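You operate a simulated robot arm through the tools that you are given. There is no shell and no other tool. Be economical: measure what you need, move in short steps, check, and stop when the job is done.

The job below is to be done with a simulated two-armed robot. You get a single attempt, and the scene is never put back.

JOB
Take the cap off the tall clear jar and lay it down on the top of the feed table. Put the 60 mm grey spacer block from the top of the feed table on top of the dirty filter there and the 45 mm grey spacer block on the top of the hose duct. Fetch the black-banded oil bottle and stand it on the black-clipped job card. Stack the M12 machine foot from the top of the stacking bench on top of the M10 machine foot. Take the small yellow strap and put it on the bay c of the stacking frame. Put the green tape roll on the top of the feed table away on the low shelf of the checking bench. Put two of the pleated filters from the lane along the fence on the low shelf of the air board. Press the console minus key two times. Take the black-rimmed cup and leave it on the grey-clipped job card. Take the spare relay on the tool cabinet top and put it away on the top of the repair bench. Any order will do. Set down upright: black-banded oil bottle, pleated filter, black-rimmed cup, spare relay.

It is judged by the outcome, as a careful person would: the job done as asked, and still so three seconds after it is handed in. It fails if anything else is knocked over, pushed out of place, dropped, spilled or broken. A push-on lid holds only when it is set on centred and level and pressed home; a screw cap is set on level and turned clockwise until tight.

ROBOT AND FRAMES
Two 7-joint arms with fingered hands on one trunk, on a base that drives. Base frame: it is fixed to the floor where the robot stands at the start and does not move with it; the origin is under the middle of the robot, x ahead of it, y to its left, z up; the surface under the hand at the start is at about z = 0.85. Lengths are in m, angles in degrees, forces in N, time in s.
The left shoulder is at the start at [0.034, 0.104, 1.195], the right one opposite. With the tool pointing down near the work surface each hand reaches from about 0.2 to 0.56 m from the robot's upright axis, wherever it stands, measured 20 degrees to its own side. Places, roughly: bay C of the stacking frame (17x30 cm) [1.98, 11.62, 0.76]; black-banded oil bottle [0.5, -0.5, 1]; black-clipped job card [0.5, -0.25, 0.75]; black-rimmed cup (7x7x9 cm) [1.8, -3.4, 0.3]; console minus key [0.4, -3.2, 0.9]; dirty filter [0.5, 0, 1]; green tape roll (8x8x4 cm) [0.5, -0.5, 0.9]; grey spacer block [0.5, 0.25, 0.75]; grey-clipped job card [0.75, -3.25, 1]; low shelf of the air board (54x24 cm) [1.72, -3.42, 0.22]; low shelf of the checking bench [3.5, 11.7, 0.4]; machine foot [2.5, 11.5, 0.75]; pleated filter [0.5, -1.25, 1]; small yellow strap (6x6x3 cm) [3.4, 9.9, 0.9]; spare relay [2.5, -6.75, 1]; tall clear jar [0.5, 0, 1]; top of the hose duct (50x13 cm) [1.16, -3.36, 0.6]; top of the repair bench [3.4, -3.3, 0.9]. Payload 2.4 kg a hand.
The tool frame of a hand sits at the grasp point between the pads (the TCP): z along the fingers, y along the line on which they close. The tips reach 0.017 m beyond it. Largest opening 0.088 m; the body of the gripper starts 0.047 m behind the TCP. The gripper is a hand of 2 fingers: y runs from the thumb to the fingers, the wrist lies at [0, 0, -0.165] in the tool frame.
Orientation is told as [roll, pitch, yaw] about the base's x, y, z axes, in that order, counted from this pose: with the fingers straight down and closing along the base's y, the tool's x points along the base's -x, its y along +y and its z along -z.

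CONTROLS
- The arms move only by the tool servo_tool. It takes "left_moves", "right_moves" or both (then of equal length, played together; a hand with none holds still); each is a list of rows, each an object of numbers (a shift or turn left out is 0): "x", "y", "z": the shift along the tool's x, y, z in m; "ax", "ay", "az": the turn, a rotation vector about the tool's x, y, z in degrees. In form: [{"x": .., "y": .., "z": .., "ax": .., "ay": .., "az": ..}, ...]. A call has 1 to 10 rows; each row is the pose to reach, as a shift and turn from the pose commanded when the call began, along the tool's axes at that moment. Rows are played at 5 a second. More than 0.05 m and 8.6 degrees between two rows, and nothing of the call is played. Where a pose cannot be reached the arm comes as near as it can. A force on the tool above 40 N (or 10 N above the force at the start of the call, whichever is more), or a blocked arm, ends the call early, and 0.2 s more pass. In this call time passes only in rows, and 0.2 s behind the last. It gives the time, the measured TCP pose, the force on the tool (base axes), the opening and the grip force at its end, in the units of the frame above (readings bear some noise), with the torque about the TCP (base axes, N m) and any sound that the robot's microphone picked up, and new pictures: "views" is both (left out), scene, wrist or none (wrist: the cameras of the hands that moved).
- Cameras (640 x 400 px; columns grow to the right, rows downward): "scene" is now at [0.1178, -0.0011, 1.1072]; the picture's right is [0.01, -1.00, 0.00], its down [-0.07, -0.00, -1.00] and it looks along [1.00, 0.01, -0.07] (base axes); focal length 214 px, centre (320, 200). "left" rides on the left gripper at [-0.05, 0.003, -0.063] in its tool frame; the picture's right is [-0.06, -1.00, 0.00], its down [0.78, -0.05, -0.62] and it looks along [0.62, -0.04, 0.79] (tool axes); focal length 275 px, centre (320, 200). "right" rides on the right gripper at [0.05, 0.003, -0.063] in its tool frame; the picture's right is [-0.06, 1.00, 0.00], its down [-0.78, -0.05, -0.62] and it looks along [-0.62, -0.04, 0.79] (tool axes); focal length 275 px, centre (320, 200). There is no depth. A picture from a camera that has moved, and an enlarged one, comes with that camera's place and axes in the base frame and with its lens. The place of the scene camera against the robot may be out by one fixed shift of up to 0.025 m in any direction.
- raise_lower(by): slides the trunk up (or, below 0, down) by that many m; the arms and the scene camera ride with it, the base frame stays. It gives what a move gives, with no picture.
- roll_base(legs): drives the robot by 1 to 6 legs, each [ahead, left, turn to the left] in m, m and degrees, along the robot's own axes; the way and the turn of a leg run together, so that a leg with both is an arc; at most 1.5 m and 180 degrees a leg. The arms and the cameras ride along, it lands a little off, and it stops where it bumps. It gives what a move gives, and a new picture of the scene camera.
- move_fingers(finger1, thumb_bend, hand): sets how far each is bent, from 0 (flat) to 1 (curled in); at 0.3 the hand is open as for a grip, at 0.7 the pads meet at the TCP. One left out holds its place. A second passes; each finger stops where it meets its share of the squeeze, and holds until it gets a number again. It is the only way to open and close the hand. It gives what a move gives, with no picture; readings hold the bend of each and the force on the fingers (four entries, about 0 where the hand has none), thumb and palm.
- pan_tilt(pan, tilt): turns the head with the scene camera to pan (to the left, within 60 degrees either way) and tilt (down, from -29 to 69), counted from straight ahead of the robot. It gives what a move gives, and a new picture of the scene camera.
- enlarge(camera, box): a new picture of the part [left, top, right, bottom] of that camera's present view, enlarged. The clock stands still meanwhile.
- job_done(): hands the job in; it is judged then, once.

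Go step by step. Nothing tells you exact positions but the pictures and the camera data: compare them with the known pose of the tool, close in by small moves and look again before you grip or let go. The budget is 546 turns and 360 pictures, counting those below and the enlarged ones. Unless the task says otherwise, let go and move clear before handing in, and close with one line.

The tools are called as name(argument=value, ...) on one line, values as JSON. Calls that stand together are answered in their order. servo_tool: Moves the arms, as the interface text tells. Its arguments: {"type":"object","properties":{"left_moves":{"type":"array"},"right_moves":{"type":"array"},"views":{"type":"string","enum":["both","scene","wrist","none"]}},"required":[]} The other tools are called the same way: raise_lower (by) slides the trunk up or down; move_fingers (finger1, thumb_bend, hand) moves the fingers one by one; roll_base (legs) drives the base; pan_tilt (pan, tilt) turns the head that bears the scene camera; enlarge (camera, box) takes an enlarged picture of a part of a camera's view; job_done () hands the job in.

At the start:

```text
t: 0.0
left_ee_pos: [0.3895, 0.2058, 1.1884]
left_tcp_rot: [0.0, 0.1, 0.0]
left_wrist_force: [0.6, 0.1, 0.7]
left_wrist_torque: [0.02, 0.02, -0.01]
left_grip_width: 0.0881
left_gripper_force: 0.0
left_shape: jaw
left_bend: [0.3, 0.3]
left_finger forces: [0.0, 0.0, 0.0, 0.0, 0.0, 0.0]
right_ee_pos: [0.344, -0.0947, 1.1581]
right_tcp_rot: [0.0, 0.0, 0.0]
right_wrist_force: [0.1, 0.7, -0.2]
right_wrist_torque: [-0.02, -0.03, 0.01]
right_grip_width: 0.088
right_gripper_force: 0.1
right_shape: jaw
right_bend: [0.3, 0.3]
right_finger forces: [0.0, 0.0, 0.1, 0.1, 0.0, 0.0]
trunk travel left (down, up): [-0.425, 0.425]
robot x, y, heading: [-0.0032, 0.0001, 0.1]
head pan, tilt: [0.5, 4.0]
```

scene: 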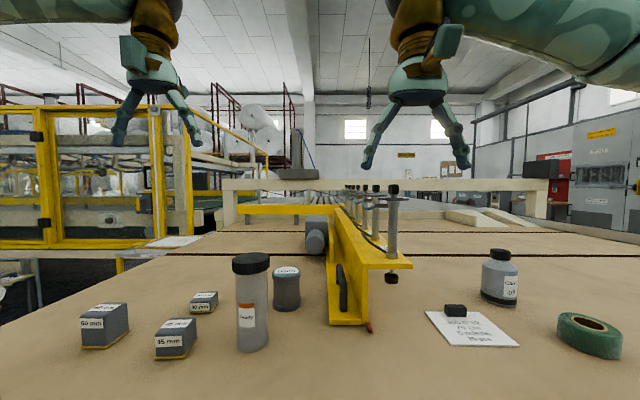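
right: 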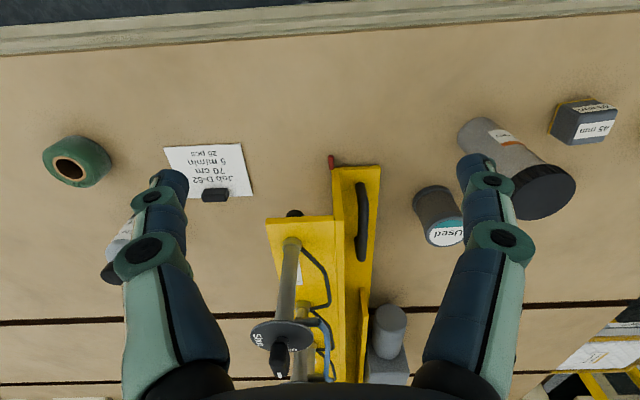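
left: 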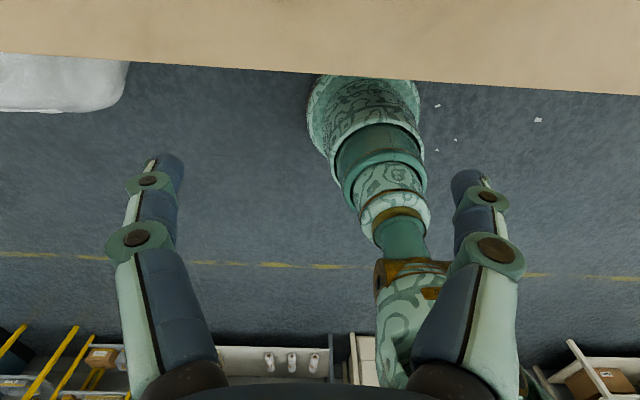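

I see the feed table with the blocks, jar, used filter, oil bottle, card and tape roll. I tilt the head down to measure them better.

pan_tilt(pan=0, tilt=35)

```text
t: 1.0
left_ee_pos: [0.3889, 0.2063, 1.1895]
left_tcp_rot: [0.1, 0.0, 0.0]
left_wrist_force: [-0.2, 1.3, -0.1]
left_wrist_torque: [-0.01, -0.02, 0.01]
left_grip_width: 0.0883
left_gripper_force: 0.0
left_shape: jaw
left_bend: [0.3, 0.3]
left_finger forces: [0.0, 0.1, 0.1, 0.1, 0.0, 0.1]
right_ee_pos: [0.3447, -0.094, 1.1572]
right_tcp_rot: [-0.1, 0.1, 0.0]
right_wrist_force: [-0.3, 1.0, -0.6]
right_wrist_torque: [0.01, 0.01, 0.03]
right_grip_width: 0.0879
right_gripper_force: 0.1
right_shape: jaw
right_bend: [0.3, 0.3]
right_finger forces: [0.1, 0.1, 0.0, 0.1, 0.0, 0.1]
trunk travel left (down, up): [-0.425, 0.425]
robot x, y, heading: [-0.0005, -0.0011, 0.1]
head pan, tilt: [0.0, 35.0]
camera scene: at [0.1144, -0.002, 1.0574], right [0.0, -1.0, 0.0], down [-0.57, 0.0, -0.82], along [0.82, 0.0, -0.57], focal length 214 px, centre (320, 200)
```

scene: 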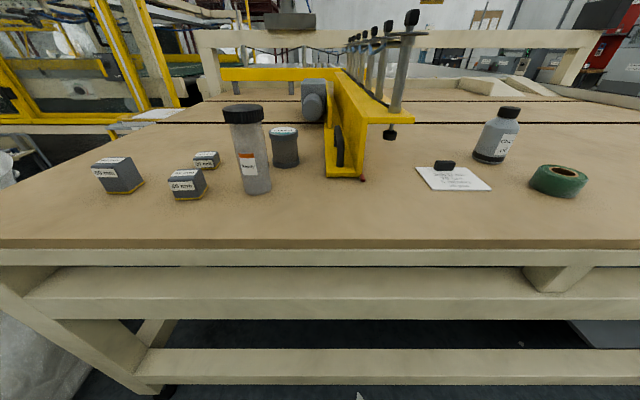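

enlarge(camera="scene", box=[80, 90, 400, 290])

enlarge(camera="scene", box=[380, 80, 620, 230])

```text
2.00 times, centred on (240, 190) of scene
camera zoom: at [0.1144, -0.002, 1.0574], right [0.0, -1.0, 0.0], down [-0.57, 0.0, -0.82], along [0.82, 0.0, -0.57], focal length 429 px, centre (480, 220)
```

zoom: 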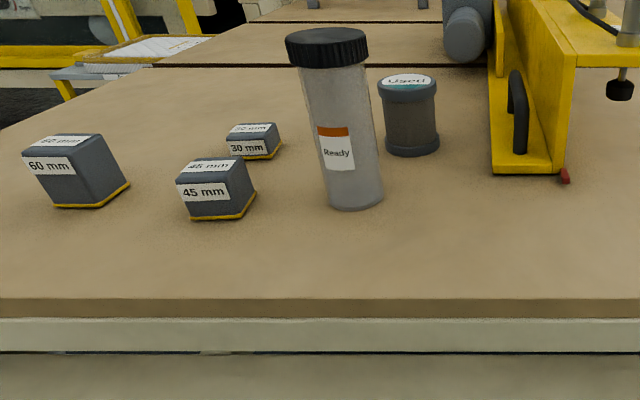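

```text
2.67 times, centred on (500, 155) of scene
camera zoom: at [0.1144, -0.002, 1.0574], right [0.0, -1.0, 0.0], down [-0.57, 0.0, -0.82], along [0.82, 0.0, -0.57], focal length 572 px, centre (-160, 320)
```

zoom: 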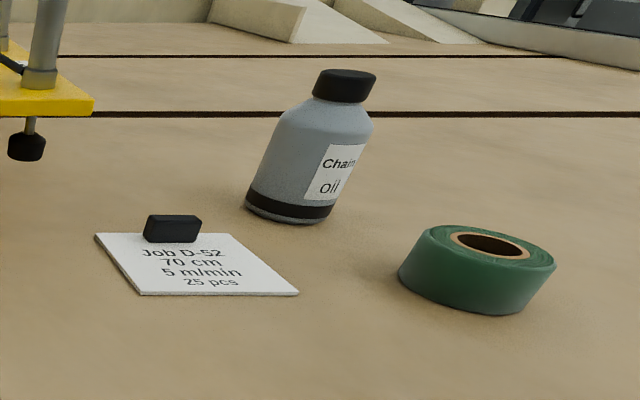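

The cap looks like a ribbed screw cap. I'll first move the base right and a little ahead to reach the bottle and card with the right hand.

roll_base(legs=[[0.0, -0.25, 0], [0.07, 0, 0]])

```text
t: 3.4
left_ee_pos: [0.4607, -0.044, 1.1891]
left_tcp_rot: [0.0, 0.1, -0.1]
left_wrist_force: [0.4, -0.1, 0.2]
left_wrist_torque: [-0.03, 0.01, -0.01]
left_grip_width: 0.0879
left_gripper_force: 0.1
left_shape: jaw
left_bend: [0.3, 0.3]
left_finger forces: [0.1, 0.0, 0.0, 0.1, 0.1, 0.0]
right_ee_pos: [0.4152, -0.3453, 1.1572]
right_tcp_rot: [0.0, 0.1, 0.0]
right_wrist_force: [0.6, 0.3, -0.1]
right_wrist_torque: [0.01, 0.0, 0.04]
right_grip_width: 0.0881
right_gripper_force: 0.1
right_shape: jaw
right_bend: [0.3, 0.3]
right_finger forces: [0.0, 0.0, 0.0, 0.1, 0.1, 0.0]
trunk travel left (down, up): [-0.425, 0.425]
robot x, y, heading: [0.0713, -0.2569, 0.2]
head pan, tilt: [0.0, 35.0]
camera scene: at [0.1855, -0.2524, 1.0573], right [0.0, -1.0, 0.0], down [-0.57, 0.0, -0.82], along [0.82, 0.0, -0.57], focal length 214 px, centre (320, 200)
```

scene: 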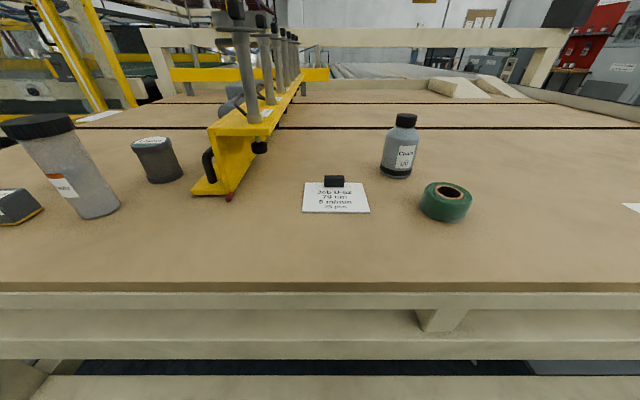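

Bottle at about (0.58,-0.41), card at (0.49,-0.28). I'll tilt the right hand 60° forward and approach the bottle from the near side.

servo_tool(right_moves=[{"ay": -7.5, "y": -0.008, "z": 0.01}, {"ay": -15, "y": -0.016, "z": 0.02}, {"ay": -22.5, "y": -0.024, "z": 0.03}, {"ay": -30, "y": -0.032, "z": 0.04}, {"ay": -37.5, "y": -0.04, "z": 0.055}, {"ay": -45, "y": -0.048, "z": 0.07}, {"ay": -52.5, "y": -0.056, "z": 0.085}, {"ay": -60, "y": -0.064, "z": 0.1}, {"ay": -60, "y": -0.064, "x": -0.03, "z": 0.13}, {"ay": -60, "y": -0.064, "x": -0.06, "z": 0.16}])

```text
t: 5.6
left_ee_pos: [0.4596, -0.0451, 1.1892]
left_tcp_rot: [-0.1, 0.0, -0.1]
left_wrist_force: [-0.4, -0.2, -0.7]
left_wrist_torque: [0.01, 0.03, 0.01]
left_grip_width: 0.0881
left_gripper_force: 0.1
left_shape: jaw
left_bend: [0.3, 0.3]
left_finger forces: [0.0, 0.0, 0.0, 0.0, 0.1, 0.0]
right_ee_pos: [0.4924, -0.4162, 1.0409]
right_tcp_rot: [0.1, -59.1, 0.1]
right_wrist_force: [-0.6, -0.1, 0.2]
right_wrist_torque: [0.0, -0.01, 0.01]
right_grip_width: 0.0877
right_gripper_force: 0.1
right_shape: jaw
right_bend: [0.3, 0.3]
right_finger forces: [0.0, 0.0, 0.1, 0.0, 0.0, 0.1]
right hand out of reach, approached as far as the arm can: row 6, 7, 8, 9, 10
trunk travel left (down, up): [-0.425, 0.425]
robot x, y, heading: [0.0694, -0.2536, -0.2]
head pan, tilt: [0.0, 35.0]
camera scene: at [0.185, -0.2523, 1.0573], right [0.0, -1.0, 0.0], down [-0.57, 0.0, -0.82], along [0.82, 0.0, -0.57], focal length 214 px, centre (320, 200)
camera right: at [0.412, -0.4124, 1.0315], right [0.03, 1.0, 0.05], down [-0.13, -0.05, 0.99], along [0.99, -0.04, 0.13], focal length 275 px, centre (320, 200)
```

scene: 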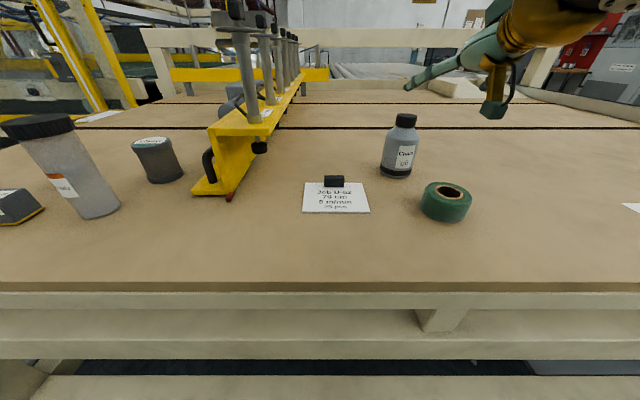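
right: 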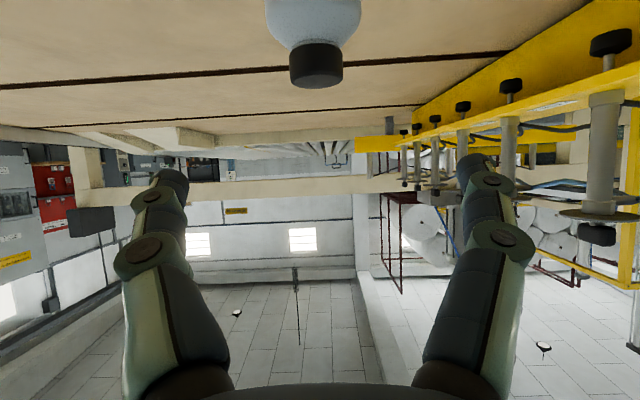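

Tilting is limited by reach here, so I'll go back to pointing straight down and take the bottle by its cap from above.

servo_tool(right_moves=[{"ay": 7.5}, {"ay": 15}, {"ay": 22.5}, {"ay": 30}, {"ay": 37.5}, {"ay": 45, "z": 0.01}, {"ay": 52.5, "z": 0.03}, {"ay": 60, "z": 0.05}])

```text
t: 7.4
left_ee_pos: [0.4596, -0.0442, 1.1888]
left_tcp_rot: [0.0, 0.0, 0.1]
left_wrist_force: [-0.5, 0.5, 0.0]
left_wrist_torque: [0.0, 0.03, 0.0]
left_grip_width: 0.088
left_gripper_force: 0.1
left_shape: jaw
left_bend: [0.3, 0.3]
left_finger forces: [0.0, 0.1, 0.0, 0.0, 0.0, 0.1]
right_ee_pos: [0.5355, -0.4151, 1.0175]
right_tcp_rot: [-0.1, 0.0, 0.1]
right_wrist_force: [0.3, 0.4, 0.1]
right_wrist_torque: [0.0, 0.0, 0.02]
right_grip_width: 0.0879
right_gripper_force: 0.1
right_shape: jaw
right_bend: [0.3, 0.3]
right_finger forces: [0.1, 0.1, 0.0, 0.0, 0.0, 0.1]
trunk travel left (down, up): [-0.425, 0.425]
robot x, y, heading: [0.0684, -0.2503, -0.0]
head pan, tilt: [0.0, 35.0]
camera scene: at [0.1849, -0.2523, 1.0573], right [0.0, -1.0, 0.0], down [-0.57, 0.0, -0.82], along [0.82, 0.0, -0.57], focal length 214 px, centre (320, 200)
camera right: at [0.4854, -0.4113, 1.0809], right [0.06, 1.0, 0.0], down [0.79, -0.05, 0.62], along [0.62, -0.04, -0.79], focal length 275 px, centre (320, 200)
```

scene: 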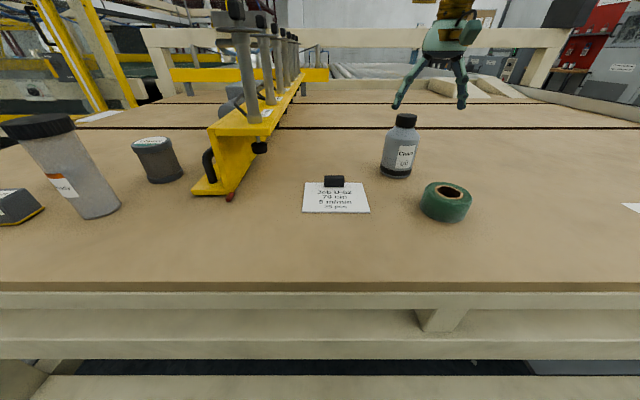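
right: 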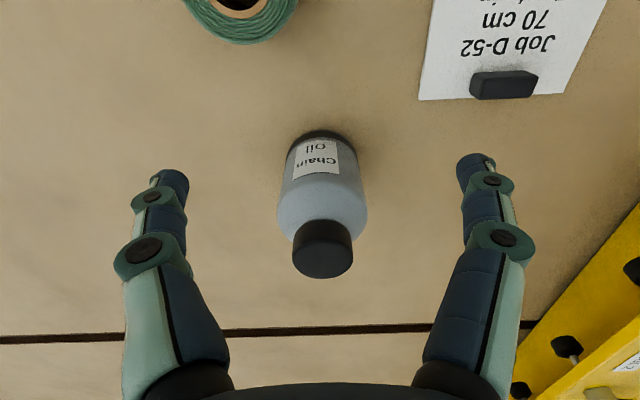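

Cross-checking the hand against both cameras, the scene camera seems ~15 mm higher than stated, so the bottle is about (0.61,-0.418). I'll drive 5 cm closer and look again.

roll_base(legs=[[0.05, 0, 0]])

enlarge(camera="right", box=[160, 50, 480, 300])

```text
t: 8.3
left_ee_pos: [0.511, -0.0457, 1.1886]
left_tcp_rot: [0.1, 0.0, -0.1]
left_wrist_force: [0.3, 0.5, 0.2]
left_wrist_torque: [-0.02, -0.02, -0.01]
left_grip_width: 0.0878
left_gripper_force: 0.0
left_shape: jaw
left_bend: [0.3, 0.3]
left_finger forces: [0.0, 0.0, 0.0, 0.0, 0.0, 0.0]
right_ee_pos: [0.5855, -0.4144, 1.0178]
right_tcp_rot: [0.0, 0.2, -0.1]
right_wrist_force: [-0.3, 0.5, -0.4]
right_wrist_torque: [0.02, 0.01, -0.03]
right_grip_width: 0.088
right_gripper_force: 0.1
right_shape: jaw
right_bend: [0.3, 0.3]
right_finger forces: [0.1, 0.0, 0.0, 0.1, 0.0, 0.1]
trunk travel left (down, up): [-0.425, 0.425]
robot x, y, heading: [0.1182, -0.2501, 0.1]
head pan, tilt: [0.0, 35.0]
camera scene: at [0.235, -0.2524, 1.0573], right [0.0, -1.0, 0.0], down [-0.57, 0.0, -0.82], along [0.82, 0.0, -0.57], focal length 214 px, centre (320, 200)
```

scene: 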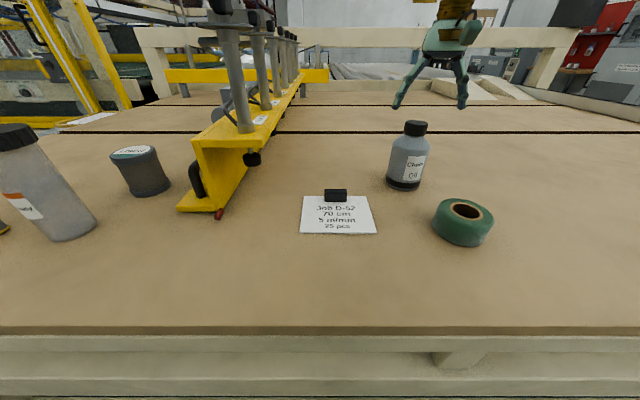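

```text
1.60 times, centred on (320, 175) of right
camera zoom: at [0.5355, -0.4116, 1.0806], right [0.06, 1.0, 0.0], down [0.78, -0.05, 0.62], along [0.62, -0.04, -0.79], focal length 440 px, centre (320, 240)
```

zoom: 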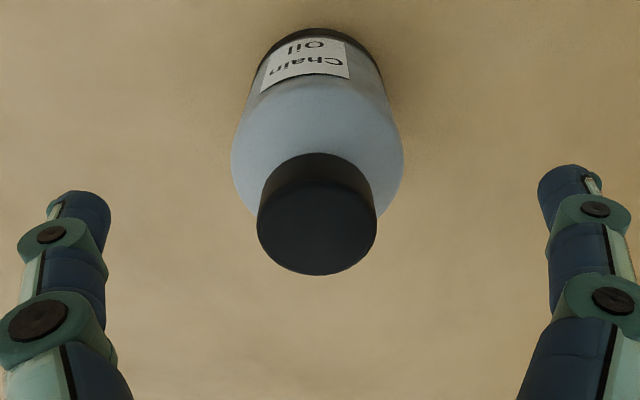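

Cap top triangulates to (0.615,-0.418,0.973). Descending onto it.

servo_tool(right_moves=[{"x": -0.03, "y": -0.0036}, {"x": -0.03, "y": -0.0036, "z": 0.03}, {"x": -0.03, "y": -0.0036, "z": 0.058}])

```text
t: 9.1
left_ee_pos: [0.509, -0.0446, 1.1887]
left_tcp_rot: [-0.1, 0.1, 0.0]
left_wrist_force: [-0.4, -0.7, -0.6]
left_wrist_torque: [-0.01, 0.07, 0.01]
left_grip_width: 0.0878
left_gripper_force: 0.0
left_shape: jaw
left_bend: [0.3, 0.3]
left_finger forces: [0.0, 0.1, 0.0, 0.0, 0.1, 0.1]
right_ee_pos: [0.6159, -0.4187, 0.9596]
right_tcp_rot: [0.0, 0.0, 0.0]
right_wrist_force: [-0.1, -0.3, -0.1]
right_wrist_torque: [0.0, 0.0, 0.01]
right_grip_width: 0.0881
right_gripper_force: 0.0
right_shape: jaw
right_bend: [0.3, 0.3]
right_finger forces: [0.0, 0.1, 0.0, 0.1, 0.1, 0.0]
trunk travel left (down, up): [-0.425, 0.425]
robot x, y, heading: [0.1203, -0.2493, -0.4]
head pan, tilt: [0.0, 35.0]
camera scene: at [0.2343, -0.2525, 1.0574], right [0.0, -1.0, 0.0], down [-0.57, 0.0, -0.82], along [0.82, 0.0, -0.57], focal length 214 px, centre (320, 200)
camera right: at [0.565, -0.4158, 1.0229], right [0.06, 1.0, 0.0], down [0.78, -0.05, 0.62], along [0.62, -0.04, -0.79], focal length 275 px, centre (320, 200)
```

scene: 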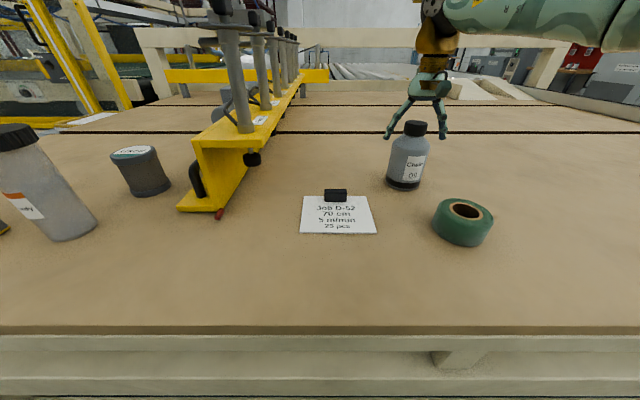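
right: 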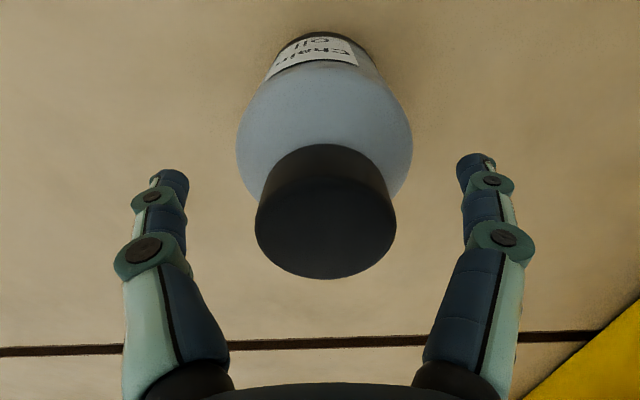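

move_fingers(hand="right", finger1=0.7, thumb_bend=0.7)

```text
t: 10.1
left_ee_pos: [0.5072, -0.0426, 1.1895]
left_tcp_rot: [-0.1, -0.2, 0.0]
left_wrist_force: [0.4, 0.2, 0.5]
left_wrist_torque: [0.0, 0.04, -0.01]
left_grip_width: 0.0877
left_gripper_force: 0.0
left_shape: jaw
left_bend: [0.3, 0.3]
left_finger forces: [0.0, 0.1, 0.1, 0.0, 0.1, 0.0]
right_ee_pos: [0.6162, -0.4179, 0.962]
right_tcp_rot: [0.0, -0.2, 0.0]
right_wrist_force: [2.0, 3.2, 21.1]
right_wrist_torque: [0.2, -0.08, -0.06]
right_grip_width: 0.0445
right_gripper_force: 12.4
right_shape: fingers
right_bend: [0.53, 0.54]
right_finger forces: [15.5, 0.0, 0.0, 0.1, 9.3, 0.0]
trunk travel left (down, up): [-0.425, 0.425]
robot x, y, heading: [0.1199, -0.2488, 0.0]
head pan, tilt: [0.0, 35.0]
```

The fingers met the bottle's shoulder (21 N upward). I'll reopen, rise a little and close on the cap alone.

move_fingers(hand="right", finger1=0.4, thumb_bend=0.4)

servo_tool(right_moves=[{"z": -0.013}], views="none")

move_fingers(hand="right", finger1=0.7, thumb_bend=0.7)

enlarge(camera="right", box=[0, 0, 640, 400])

```text
t: 11.1
left_ee_pos: [0.5085, -0.0447, 1.19]
left_tcp_rot: [0.0, -0.1, 0.0]
left_wrist_force: [0.2, -0.5, 0.0]
left_wrist_torque: [0.0, 0.0, -0.02]
left_grip_width: 0.0878
left_gripper_force: 0.1
left_shape: jaw
left_bend: [0.3, 0.3]
left_finger forces: [0.1, 0.1, 0.1, 0.0, 0.0, 0.0]
right_ee_pos: [0.6147, -0.4175, 0.9611]
right_tcp_rot: [0.0, -0.2, 0.0]
right_wrist_force: [4.8, 1.6, 27.5]
right_wrist_torque: [0.06, -0.09, -0.01]
right_grip_width: 0.0483
right_gripper_force: 13.9
right_shape: fingers
right_bend: [0.5, 0.45]
right_finger forces: [14.4, 0.0, 0.0, 0.0, 12.7, 0.0]
trunk travel left (down, up): [-0.425, 0.425]
robot x, y, heading: [0.1189, -0.2502, -0.1]
head pan, tilt: [0.0, 35.0]
```

```text
t: 11.5
left_ee_pos: [0.5086, -0.0455, 1.189]
left_tcp_rot: [0.0, 0.0, 0.0]
left_wrist_force: [0.1, -1.3, 0.4]
left_wrist_torque: [0.0, -0.01, 0.01]
left_grip_width: 0.0879
left_gripper_force: 0.1
left_shape: jaw
left_bend: [0.3, 0.3]
left_finger forces: [0.0, 0.0, 0.0, 0.1, 0.0, 0.0]
right_ee_pos: [0.6159, -0.4191, 0.9701]
right_tcp_rot: [-0.2, 0.2, 0.0]
right_wrist_force: [0.3, -0.2, 0.1]
right_wrist_torque: [0.0, 0.0, -0.02]
right_grip_width: 0.0612
right_gripper_force: 0.0
right_shape: fingers
right_bend: [0.4, 0.4]
right_finger forces: [0.0, 0.1, 0.1, 0.0, 0.0, 0.1]
trunk travel left (down, up): [-0.425, 0.425]
robot x, y, heading: [0.1203, -0.2493, 0.2]
head pan, tilt: [0.0, 35.0]
```

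```text
t: 12.5
left_ee_pos: [0.5105, -0.045, 1.1894]
left_tcp_rot: [0.0, 0.0, 0.0]
left_wrist_force: [0.0, -0.2, -0.2]
left_wrist_torque: [0.01, -0.02, -0.02]
left_grip_width: 0.088
left_gripper_force: 0.0
left_shape: jaw
left_bend: [0.3, 0.3]
left_finger forces: [0.1, 0.0, 0.0, 0.1, 0.1, 0.0]
right_ee_pos: [0.6166, -0.4176, 0.9724]
right_tcp_rot: [0.0, -0.1, 0.1]
right_wrist_force: [-0.1, -0.2, 0.1]
right_wrist_torque: [-0.01, 0.01, 0.01]
right_grip_width: 0.0276
right_gripper_force: 7.2
right_shape: fingers
right_bend: [0.54, 0.62]
right_finger forces: [6.5, 0.1, 0.1, 0.1, 7.0, 0.1]
trunk travel left (down, up): [-0.425, 0.425]
robot x, y, heading: [0.1203, -0.2491, -0.0]
head pan, tilt: [0.0, 35.0]
```

```text
1.00 times, centred on (320, 200) of right (not enlarged: the box is as wide or as high as the picture)
camera zoom: at [0.5648, -0.4152, 1.0358], right [0.06, 1.0, 0.0], down [0.78, -0.05, 0.62], along [0.62, -0.04, -0.79], focal length 275 px, centre (320, 200)
```

zoom: 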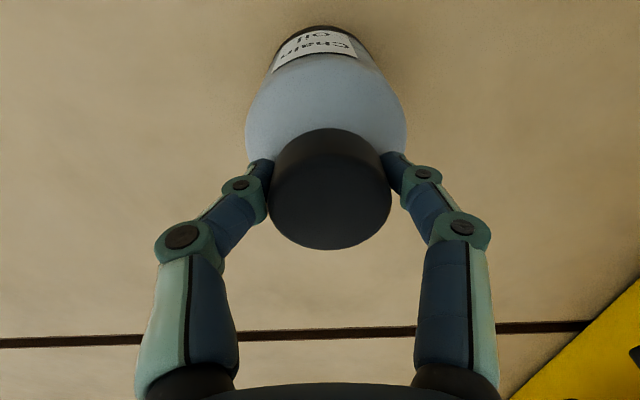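

Gripped. Test lift.

servo_tool(right_moves=[{"z": -0.01}, {"z": -0.02}, {"z": -0.03}])

```text
t: 13.3
left_ee_pos: [0.5097, -0.0448, 1.1879]
left_tcp_rot: [0.0, 0.0, 0.0]
left_wrist_force: [-0.3, -0.2, -0.3]
left_wrist_torque: [-0.06, 0.01, 0.01]
left_grip_width: 0.0877
left_gripper_force: 0.0
left_shape: jaw
left_bend: [0.3, 0.3]
left_finger forces: [0.0, 0.0, 0.0, 0.0, 0.0, 0.1]
right_ee_pos: [0.6162, -0.4181, 1.0023]
right_tcp_rot: [0.1, 0.0, 0.0]
right_wrist_force: [-1.0, 0.6, -2.3]
right_wrist_torque: [0.0, 0.0, 0.01]
right_grip_width: 0.0275
right_gripper_force: 6.6
right_shape: fingers
right_bend: [0.54, 0.62]
right_finger forces: [6.6, 0.1, 0.0, 0.0, 7.1, 0.0]
trunk travel left (down, up): [-0.425, 0.425]
robot x, y, heading: [0.1186, -0.2506, 0.0]
head pan, tilt: [0.0, 35.0]
camera scene: at [0.2345, -0.2524, 1.0573], right [0.0, -1.0, 0.0], down [-0.57, 0.0, -0.82], along [0.82, 0.0, -0.57], focal length 214 px, centre (320, 200)
camera right: at [0.5647, -0.4151, 1.0663], right [0.06, 1.0, 0.0], down [0.78, -0.05, 0.62], along [0.62, -0.04, -0.79], focal length 275 px, centre (320, 200)
```

scene: 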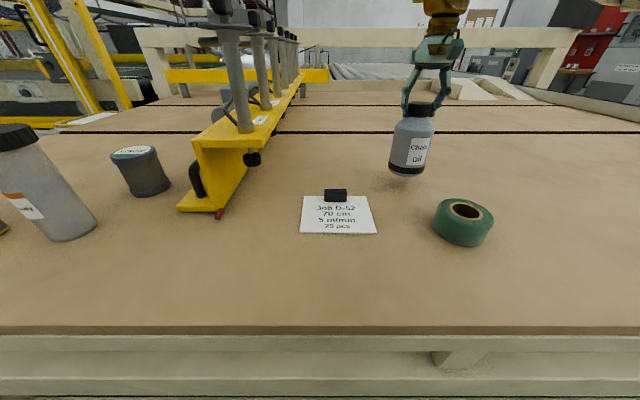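
right: 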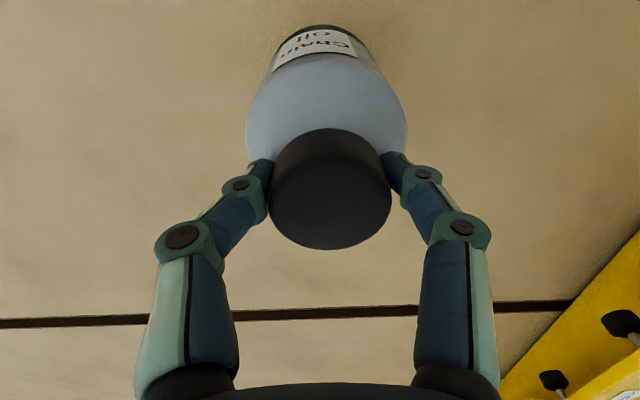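

Weight about 0.23 kg, holding steady. I carry it to the card, about (0.515,-0.271).

servo_tool(right_moves=[{"x": 0.025, "y": 0.036, "z": -0.01}, {"x": 0.05, "y": 0.073, "z": -0.01}, {"x": 0.075, "y": 0.11, "z": -0.01}, {"x": 0.101, "y": 0.147, "z": -0.01}])

```text
t: 14.3
left_ee_pos: [0.5086, -0.044, 1.1893]
left_tcp_rot: [0.0, 0.1, -0.1]
left_wrist_force: [-0.4, 0.2, 0.2]
left_wrist_torque: [-0.01, 0.01, -0.02]
left_grip_width: 0.0881
left_gripper_force: 0.1
left_shape: jaw
left_bend: [0.3, 0.3]
left_finger forces: [0.0, 0.0, 0.0, 0.1, 0.1, 0.1]
right_ee_pos: [0.5139, -0.271, 1.012]
right_tcp_rot: [0.0, -0.1, 0.0]
right_wrist_force: [0.9, -1.0, -2.2]
right_wrist_torque: [0.02, 0.04, 0.0]
right_grip_width: 0.0273
right_gripper_force: 6.6
right_shape: fingers
right_bend: [0.54, 0.63]
right_finger forces: [6.5, 0.0, 0.0, 0.0, 6.7, 0.0]
trunk travel left (down, up): [-0.425, 0.425]
robot x, y, heading: [0.1197, -0.2521, -0.2]
head pan, tilt: [0.0, 35.0]
camera scene: at [0.2344, -0.2521, 1.0574], right [0.0, -1.0, 0.0], down [-0.57, 0.0, -0.82], along [0.82, 0.0, -0.57], focal length 214 px, centre (320, 200)
camera right: at [0.4638, -0.2679, 1.076], right [0.06, 1.0, 0.0], down [0.78, -0.05, 0.62], along [0.62, -0.04, -0.79], focal length 275 px, centre (320, 200)
```

scene: 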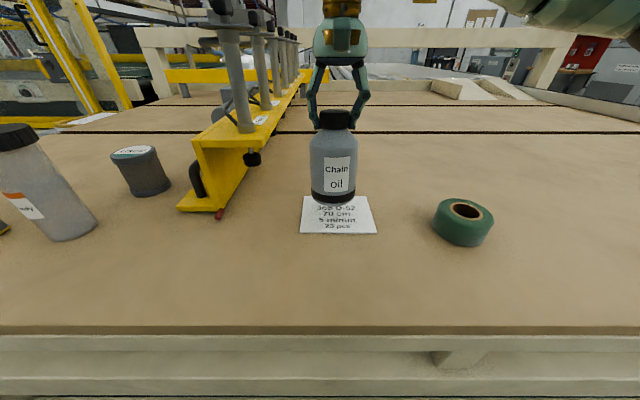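
right: 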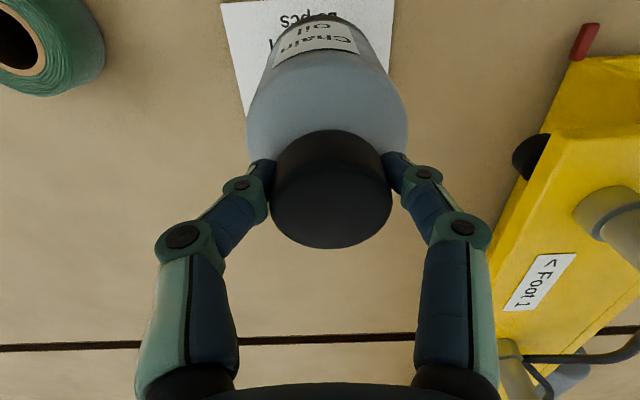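

servo_tool(right_moves=[{"y": -0.004, "z": 0.015}, {"y": -0.004, "z": 0.028}, {"y": -0.004, "z": 0.033}])

```text
t: 15.1
left_ee_pos: [0.5106, -0.0446, 1.1893]
left_tcp_rot: [0.0, 0.0, 0.0]
left_wrist_force: [-0.4, 0.8, 0.4]
left_wrist_torque: [0.07, 0.01, -0.01]
left_grip_width: 0.0881
left_gripper_force: 0.1
left_shape: jaw
left_bend: [0.3, 0.3]
left_finger forces: [0.0, 0.1, 0.0, 0.1, 0.0, 0.1]
right_ee_pos: [0.5151, -0.2764, 0.9803]
right_tcp_rot: [0.0, 0.0, 0.0]
right_wrist_force: [0.2, 0.1, -2.4]
right_wrist_torque: [-0.01, 0.03, 0.03]
right_grip_width: 0.0276
right_gripper_force: 6.5
right_shape: fingers
right_bend: [0.54, 0.63]
right_finger forces: [6.5, 0.0, 0.0, 0.0, 6.8, 0.0]
trunk travel left (down, up): [-0.425, 0.425]
robot x, y, heading: [0.1207, -0.2524, -0.1]
head pan, tilt: [0.0, 35.0]
camera scene: at [0.2344, -0.2524, 1.0574], right [0.0, -1.0, 0.0], down [-0.57, 0.0, -0.82], along [0.82, 0.0, -0.57], focal length 214 px, centre (320, 200)
camera right: at [0.4637, -0.2721, 1.0431], right [0.06, 1.0, 0.0], down [0.78, -0.05, 0.62], along [0.62, -0.04, -0.79], focal length 275 px, centre (320, 200)
```

scene: 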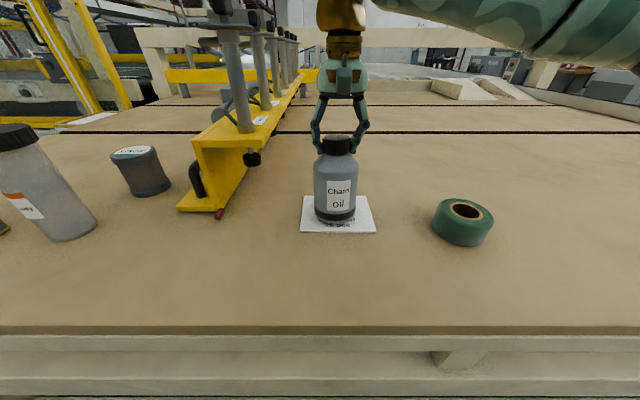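
right: 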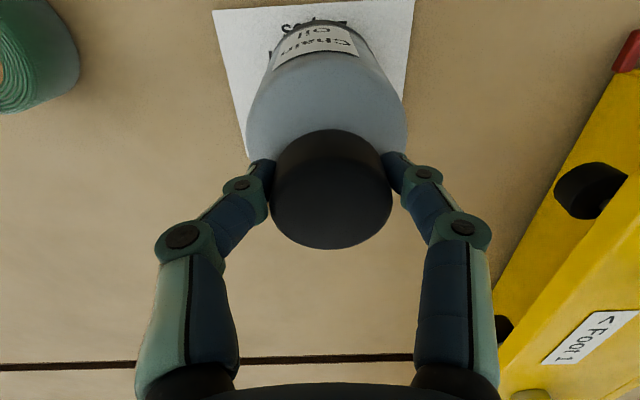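

servo_tool(right_moves=[{"z": 0.003}, {"z": 0.005}, {"z": 0.007}], views="none")

```text
t: 15.9
left_ee_pos: [0.5083, -0.0446, 1.1896]
left_tcp_rot: [0.0, -0.2, 0.0]
left_wrist_force: [-0.2, 0.8, -0.4]
left_wrist_torque: [0.02, -0.03, 0.03]
left_grip_width: 0.0879
left_gripper_force: 0.1
left_shape: jaw
left_bend: [0.3, 0.3]
left_finger forces: [0.0, 0.1, 0.1, 0.0, 0.0, 0.0]
right_ee_pos: [0.5127, -0.2755, 0.9725]
right_tcp_rot: [0.1, -0.1, 0.0]
right_wrist_force: [-2.7, -1.4, 10.0]
right_wrist_torque: [-0.04, 0.02, -0.01]
right_grip_width: 0.0271
right_gripper_force: 9.0
right_shape: fingers
right_bend: [0.56, 0.63]
right_finger forces: [7.5, 0.0, 0.0, 0.0, 9.5, 0.0]
trunk travel left (down, up): [-0.425, 0.425]
robot x, y, heading: [0.1224, -0.2492, -0.1]
head pan, tilt: [0.0, 35.0]
```

Contact made (10 N up). I ease up 2 mm, open and rise.

servo_tool(right_moves=[{"z": -0.002}], views="none")

move_fingers(hand="right", finger1=0.45, thumb_bend=0.45)

servo_tool(right_moves=[{"z": -0.03}, {"z": -0.06}, {"z": -0.1}, {"z": -0.14}])

```text
t: 16.3
left_ee_pos: [0.5088, -0.0468, 1.1891]
left_tcp_rot: [0.1, -0.1, 0.0]
left_wrist_force: [-0.7, 0.4, -0.3]
left_wrist_torque: [0.02, -0.02, 0.0]
left_grip_width: 0.0878
left_gripper_force: 0.1
left_shape: jaw
left_bend: [0.3, 0.3]
left_finger forces: [0.1, 0.0, 0.0, 0.0, 0.0, 0.0]
right_ee_pos: [0.5141, -0.2753, 0.9745]
right_tcp_rot: [0.1, 0.0, 0.0]
right_wrist_force: [-2.5, -1.2, 5.0]
right_wrist_torque: [0.02, 0.04, 0.01]
right_grip_width: 0.0273
right_gripper_force: 7.7
right_shape: fingers
right_bend: [0.56, 0.63]
right_finger forces: [7.4, 0.0, 0.0, 0.0, 8.5, 0.1]
trunk travel left (down, up): [-0.425, 0.425]
robot x, y, heading: [0.1207, -0.2477, 0.2]
head pan, tilt: [0.0, 35.0]
```

```text
t: 17.3
left_ee_pos: [0.5094, -0.0447, 1.1886]
left_tcp_rot: [0.0, 0.0, 0.0]
left_wrist_force: [0.1, 0.1, -0.1]
left_wrist_torque: [-0.01, -0.03, 0.02]
left_grip_width: 0.088
left_gripper_force: 0.2
left_shape: jaw
left_bend: [0.3, 0.3]
left_finger forces: [0.0, 0.0, 0.1, 0.1, 0.0, 0.1]
right_ee_pos: [0.5146, -0.2747, 0.9754]
right_tcp_rot: [0.0, -0.1, 0.1]
right_wrist_force: [0.5, -0.1, 0.1]
right_wrist_torque: [-0.02, 0.01, 0.0]
right_grip_width: 0.05
right_gripper_force: 0.0
right_shape: fingers
right_bend: [0.45, 0.45]
right_finger forces: [0.0, 0.1, 0.0, 0.1, 0.0, 0.0]
trunk travel left (down, up): [-0.425, 0.425]
robot x, y, heading: [0.1207, -0.2546, -0.2]
head pan, tilt: [0.0, 35.0]
```

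```text
t: 18.3
left_ee_pos: [0.5097, -0.0455, 1.189]
left_tcp_rot: [0.0, 0.0, 0.0]
left_wrist_force: [0.5, 0.9, -0.6]
left_wrist_torque: [0.02, -0.02, 0.0]
left_grip_width: 0.0876
left_gripper_force: 0.1
left_shape: jaw
left_bend: [0.3, 0.3]
left_finger forces: [0.0, 0.0, 0.0, 0.0, 0.0, 0.0]
right_ee_pos: [0.5136, -0.2761, 1.1149]
right_tcp_rot: [0.0, 0.0, 0.0]
right_wrist_force: [0.1, 0.2, 0.1]
right_wrist_torque: [0.0, 0.02, 0.01]
right_grip_width: 0.0504
right_gripper_force: 0.0
right_shape: fingers
right_bend: [0.45, 0.45]
right_finger forces: [0.0, 0.0, 0.1, 0.1, 0.0, 0.0]
trunk travel left (down, up): [-0.425, 0.425]
robot x, y, heading: [0.1149, -0.2528, 0.1]
head pan, tilt: [0.0, 35.0]
camera scene: at [0.2342, -0.2524, 1.0574], right [0.0, -1.0, 0.0], down [-0.57, 0.0, -0.82], along [0.82, 0.0, -0.57], focal length 214 px, centre (320, 200)
camera right: at [0.4631, -0.2717, 1.1781], right [0.06, 1.0, 0.0], down [0.78, -0.05, 0.62], along [0.62, -0.04, -0.79], focal length 275 px, centre (320, 200)
```

scene: 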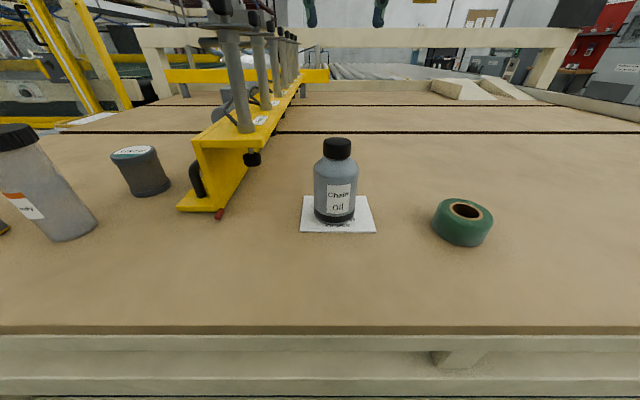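
right: 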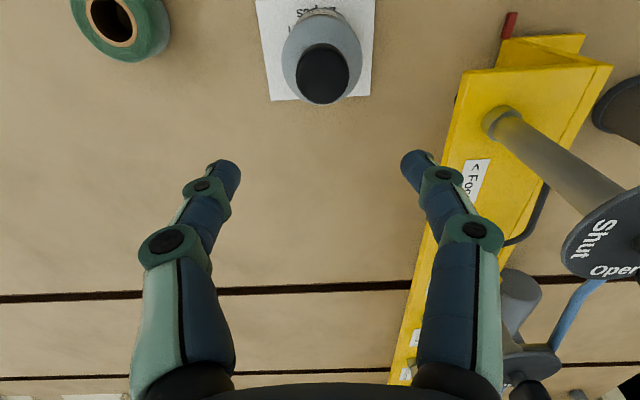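

The bottle stands on the card. Next the jar; I pull the right hand back and up clear of the fixture posts, then drive left.

servo_tool(right_moves=[{"x": 0.03, "z": -0.03}, {"x": 0.06, "z": -0.06}, {"x": 0.1, "z": -0.09}, {"x": 0.12, "z": -0.09}], views="none")

roll_base(legs=[[-0.08, 0, 0], [0, 0.39, 0], [0.05, 0, 0]])

```text
t: 19.3
left_ee_pos: [0.5097, -0.0446, 1.1899]
left_tcp_rot: [0.0, 0.1, 0.1]
left_wrist_force: [-0.3, 0.1, -0.3]
left_wrist_torque: [0.0, 0.0, 0.01]
left_grip_width: 0.0881
left_gripper_force: 0.0
left_shape: jaw
left_bend: [0.3, 0.3]
left_finger forces: [0.0, 0.0, 0.1, 0.0, 0.1, 0.0]
right_ee_pos: [0.3942, -0.2762, 1.2037]
right_tcp_rot: [0.0, 0.0, 0.0]
right_wrist_force: [0.2, 0.1, 0.2]
right_wrist_torque: [0.02, 0.01, -0.04]
right_grip_width: 0.0499
right_gripper_force: 0.0
right_shape: fingers
right_bend: [0.45, 0.45]
right_finger forces: [0.0, 0.1, 0.0, 0.0, 0.0, 0.0]
trunk travel left (down, up): [-0.425, 0.425]
robot x, y, heading: [0.1202, -0.2504, 0.0]
head pan, tilt: [0.0, 35.0]
```

```text
t: 23.0
left_ee_pos: [0.4797, 0.3465, 1.189]
left_tcp_rot: [0.0, 0.0, -0.1]
left_wrist_force: [-1.1, 1.0, -0.9]
left_wrist_torque: [-0.01, -0.01, -0.02]
left_grip_width: 0.0879
left_gripper_force: 0.0
left_shape: jaw
left_bend: [0.3, 0.3]
left_finger forces: [0.1, 0.1, 0.1, 0.0, 0.0, 0.0]
right_ee_pos: [0.3643, 0.1153, 1.2029]
right_tcp_rot: [0.0, 0.1, -0.1]
right_wrist_force: [0.9, 0.0, 0.1]
right_wrist_torque: [0.01, 0.02, 0.0]
right_grip_width: 0.0505
right_gripper_force: 0.0
right_shape: fingers
right_bend: [0.45, 0.45]
right_finger forces: [0.0, 0.0, 0.1, 0.1, 0.0, 0.0]
trunk travel left (down, up): [-0.425, 0.425]
robot x, y, heading: [0.0899, 0.1395, -0.0]
head pan, tilt: [0.0, 35.0]
camera scene: at [0.2047, 0.1388, 1.0573], right [0.0, -1.0, 0.0], down [-0.57, 0.0, -0.82], along [0.82, 0.0, -0.57], focal length 214 px, centre (320, 200)
```

scene: 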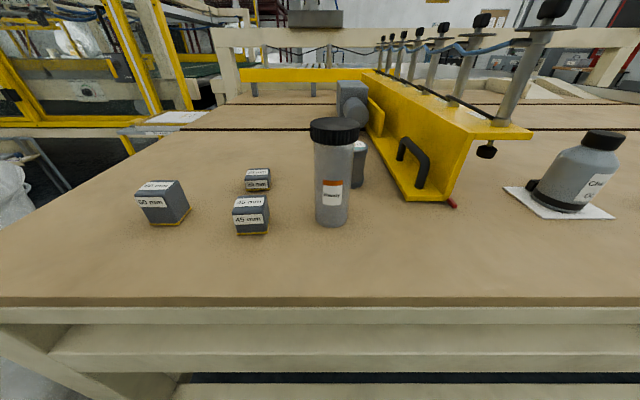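

Jar: base about (0.48,0.128), diameter 60 mm, top near z 1.0. I'll turn the left hand so it can hold the jar from the left side while the right hand turns the cap.

servo_tool(left_moves=[{"az": 8.5}, {"az": 17}, {"az": 25.5}, {"az": 34}, {"az": 42.5}, {"az": 51}, {"az": 59.5}, {"az": 68}, {"az": 76.5}, {"az": 85}], views="none")

servo_tool(left_moves=[{"az": 5}], views="none")

servo_tool(left_moves=[{"ay": -8}, {"ay": -16, "z": 0.02}, {"ay": -24, "z": 0.04}, {"ay": -32, "z": 0.06}, {"ay": -40, "z": 0.08}, {"ay": -48, "z": 0.1}, {"ay": -56, "z": 0.12}, {"ay": -64, "z": 0.14}, {"ay": -70, "z": 0.16}])

```text
t: 25.2
left_ee_pos: [0.48, 0.3463, 1.1892]
left_tcp_rot: [0.0, 0.1, -85.1]
left_wrist_force: [0.0, -0.2, -0.1]
left_wrist_torque: [0.0, 0.01, 0.01]
left_grip_width: 0.0878
left_gripper_force: 0.1
left_shape: jaw
left_bend: [0.3, 0.3]
left_finger forces: [0.0, 0.0, 0.0, 0.0, 0.0, 0.1]
right_ee_pos: [0.3631, 0.1152, 1.2035]
right_tcp_rot: [0.0, 0.0, -0.1]
right_wrist_force: [0.2, 0.7, -0.6]
right_wrist_torque: [0.01, 0.01, 0.03]
right_grip_width: 0.0503
right_gripper_force: 0.0
right_shape: fingers
right_bend: [0.45, 0.45]
right_finger forces: [0.1, 0.0, 0.0, 0.0, 0.0, 0.0]
trunk travel left (down, up): [-0.425, 0.425]
robot x, y, heading: [0.0889, 0.1386, 0.0]
head pan, tilt: [0.0, 35.0]
```

```text
t: 25.6
left_ee_pos: [0.4794, 0.3459, 1.1893]
left_tcp_rot: [0.0, 0.1, -90.1]
left_wrist_force: [0.3, -0.3, 0.1]
left_wrist_torque: [-0.03, 0.01, 0.01]
left_grip_width: 0.088
left_gripper_force: 0.1
left_shape: jaw
left_bend: [0.3, 0.3]
left_finger forces: [0.1, 0.1, 0.1, 0.0, 0.0, 0.0]
right_ee_pos: [0.3641, 0.1158, 1.2053]
right_tcp_rot: [0.0, -0.1, -0.1]
right_wrist_force: [0.2, 0.4, -0.4]
right_wrist_torque: [0.01, 0.01, -0.02]
right_grip_width: 0.05
right_gripper_force: 0.1
right_shape: fingers
right_bend: [0.45, 0.45]
right_finger forces: [0.0, 0.1, 0.0, 0.0, 0.0, 0.1]
trunk travel left (down, up): [-0.425, 0.425]
robot x, y, heading: [0.0896, 0.1416, -0.0]
head pan, tilt: [0.0, 35.0]
```

```text
t: 27.6
left_ee_pos: [0.4785, 0.3462, 1.0296]
left_tcp_rot: [0.0, -70.1, -90.1]
left_wrist_force: [0.0, -0.2, 0.3]
left_wrist_torque: [0.01, 0.01, -0.01]
left_grip_width: 0.0881
left_gripper_force: 0.1
left_shape: jaw
left_bend: [0.3, 0.3]
left_finger forces: [0.0, 0.0, 0.0, 0.0, 0.0, 0.1]
right_ee_pos: [0.3635, 0.1152, 1.2044]
right_tcp_rot: [0.0, 0.0, -0.1]
right_wrist_force: [0.3, 0.0, -0.3]
right_wrist_torque: [0.04, 0.0, -0.04]
right_grip_width: 0.0501
right_gripper_force: 0.1
right_shape: fingers
right_bend: [0.45, 0.45]
right_finger forces: [0.0, 0.0, 0.0, 0.0, 0.0, 0.0]
trunk travel left (down, up): [-0.425, 0.425]
robot x, y, heading: [0.0887, 0.1378, 0.1]
head pan, tilt: [0.0, 35.0]
camera scene: at [0.204, 0.1389, 1.0574], right [0.0, -1.0, 0.0], down [-0.57, 0.0, -0.82], along [0.82, 0.0, -0.57], focal length 214 px, centre (320, 200)
camera left: at [0.4822, 0.3896, 1.0966], right [-1.0, -0.02, 0.06], down [-0.05, 0.85, -0.53], along [-0.04, -0.53, -0.85], focal length 275 px, centre (320, 200)
```

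scene: 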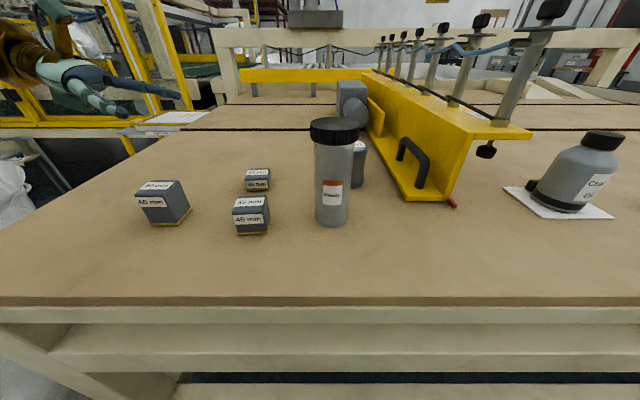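
left: 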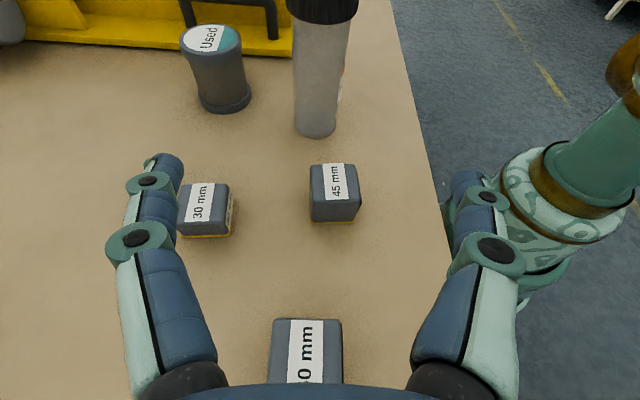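

Left camera confirms the jar at (0.478,0.128). I slide the left hand in toward the jar body at z≈0.93, stopping short first.

servo_tool(left_moves=[{"x": 0.011, "z": 0.042}, {"x": 0.0218, "z": 0.083}, {"x": 0.0218, "z": 0.12}, {"x": 0.0218, "z": 0.15}])

```text
t: 28.6
left_ee_pos: [0.4782, 0.2132, 0.9549]
left_tcp_rot: [0.1, -69.9, -90.1]
left_wrist_force: [-0.3, 0.1, -0.2]
left_wrist_torque: [-0.05, 0.01, 0.02]
left_grip_width: 0.0881
left_gripper_force: 0.1
left_shape: jaw
left_bend: [0.3, 0.3]
left_finger forces: [0.0, 0.0, 0.0, 0.0, 0.1, 0.1]
right_ee_pos: [0.3631, 0.116, 1.2053]
right_tcp_rot: [0.0, 0.0, -0.2]
right_wrist_force: [-0.6, 0.4, -0.3]
right_wrist_torque: [0.02, 0.0, 0.0]
right_grip_width: 0.0502
right_gripper_force: 0.1
right_shape: fingers
right_bend: [0.45, 0.45]
right_finger forces: [0.0, 0.1, 0.0, 0.1, 0.1, 0.1]
trunk travel left (down, up): [-0.425, 0.425]
robot x, y, heading: [0.0861, 0.1425, -0.2]
head pan, tilt: [0.0, 35.0]
camera scene: at [0.204, 0.1387, 1.0574], right [0.0, -1.0, 0.0], down [-0.57, 0.0, -0.82], along [0.82, 0.0, -0.57], focal length 214 px, centre (320, 200)
camera left: at [0.4825, 0.2552, 1.0256], right [-1.0, -0.02, 0.06], down [-0.05, 0.85, -0.53], along [-0.04, -0.53, -0.85], focal length 275 px, centre (320, 200)
```

scene: 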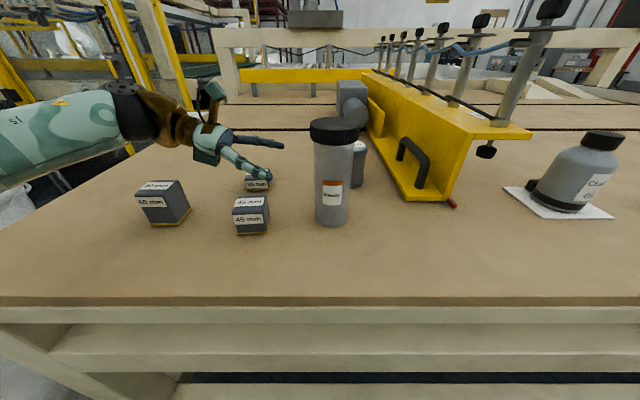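
left: 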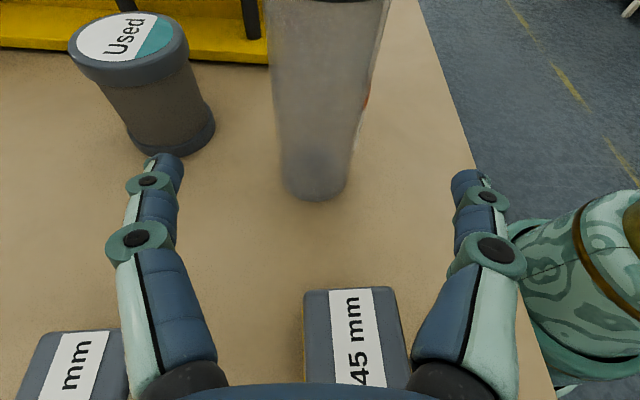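

servo_tool(left_moves=[{"z": 0.04}, {"z": 0.065}, {"z": 0.083}])

```text
t: 29.4
left_ee_pos: [0.4797, 0.1344, 0.9289]
left_tcp_rot: [0.2, -69.9, -90.1]
left_wrist_force: [-0.1, 0.9, -0.1]
left_wrist_torque: [0.01, -0.02, -0.02]
left_grip_width: 0.0878
left_gripper_force: 0.1
left_shape: jaw
left_bend: [0.3, 0.3]
left_finger forces: [0.0, 0.0, 0.1, 0.0, 0.0, 0.0]
right_ee_pos: [0.363, 0.1151, 1.2034]
right_tcp_rot: [0.0, 0.1, 0.0]
right_wrist_force: [-0.2, -0.2, -0.3]
right_wrist_torque: [-0.02, -0.02, 0.03]
right_grip_width: 0.0505
right_gripper_force: 0.0
right_shape: fingers
right_bend: [0.45, 0.45]
right_finger forces: [0.1, 0.0, 0.0, 0.1, 0.1, 0.0]
trunk travel left (down, up): [-0.425, 0.425]
robot x, y, heading: [0.0947, 0.1431, -0.3]
head pan, tilt: [0.0, 35.0]
camera scene: at [0.2039, 0.1388, 1.0574], right [0.0, -1.0, 0.0], down [-0.57, 0.0, -0.82], along [0.82, 0.0, -0.57], focal length 214 px, centre (320, 200)
camera left: at [0.4826, 0.177, 0.9979], right [-1.0, -0.02, 0.06], down [-0.05, 0.85, -0.52], along [-0.04, -0.53, -0.85], focal length 275 px, centre (320, 200)
```

scene: 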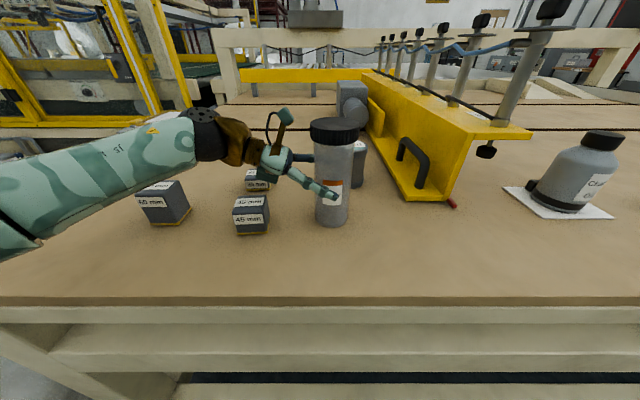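
left: 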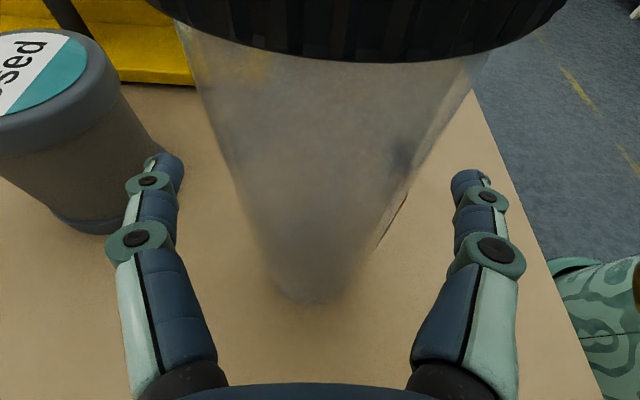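

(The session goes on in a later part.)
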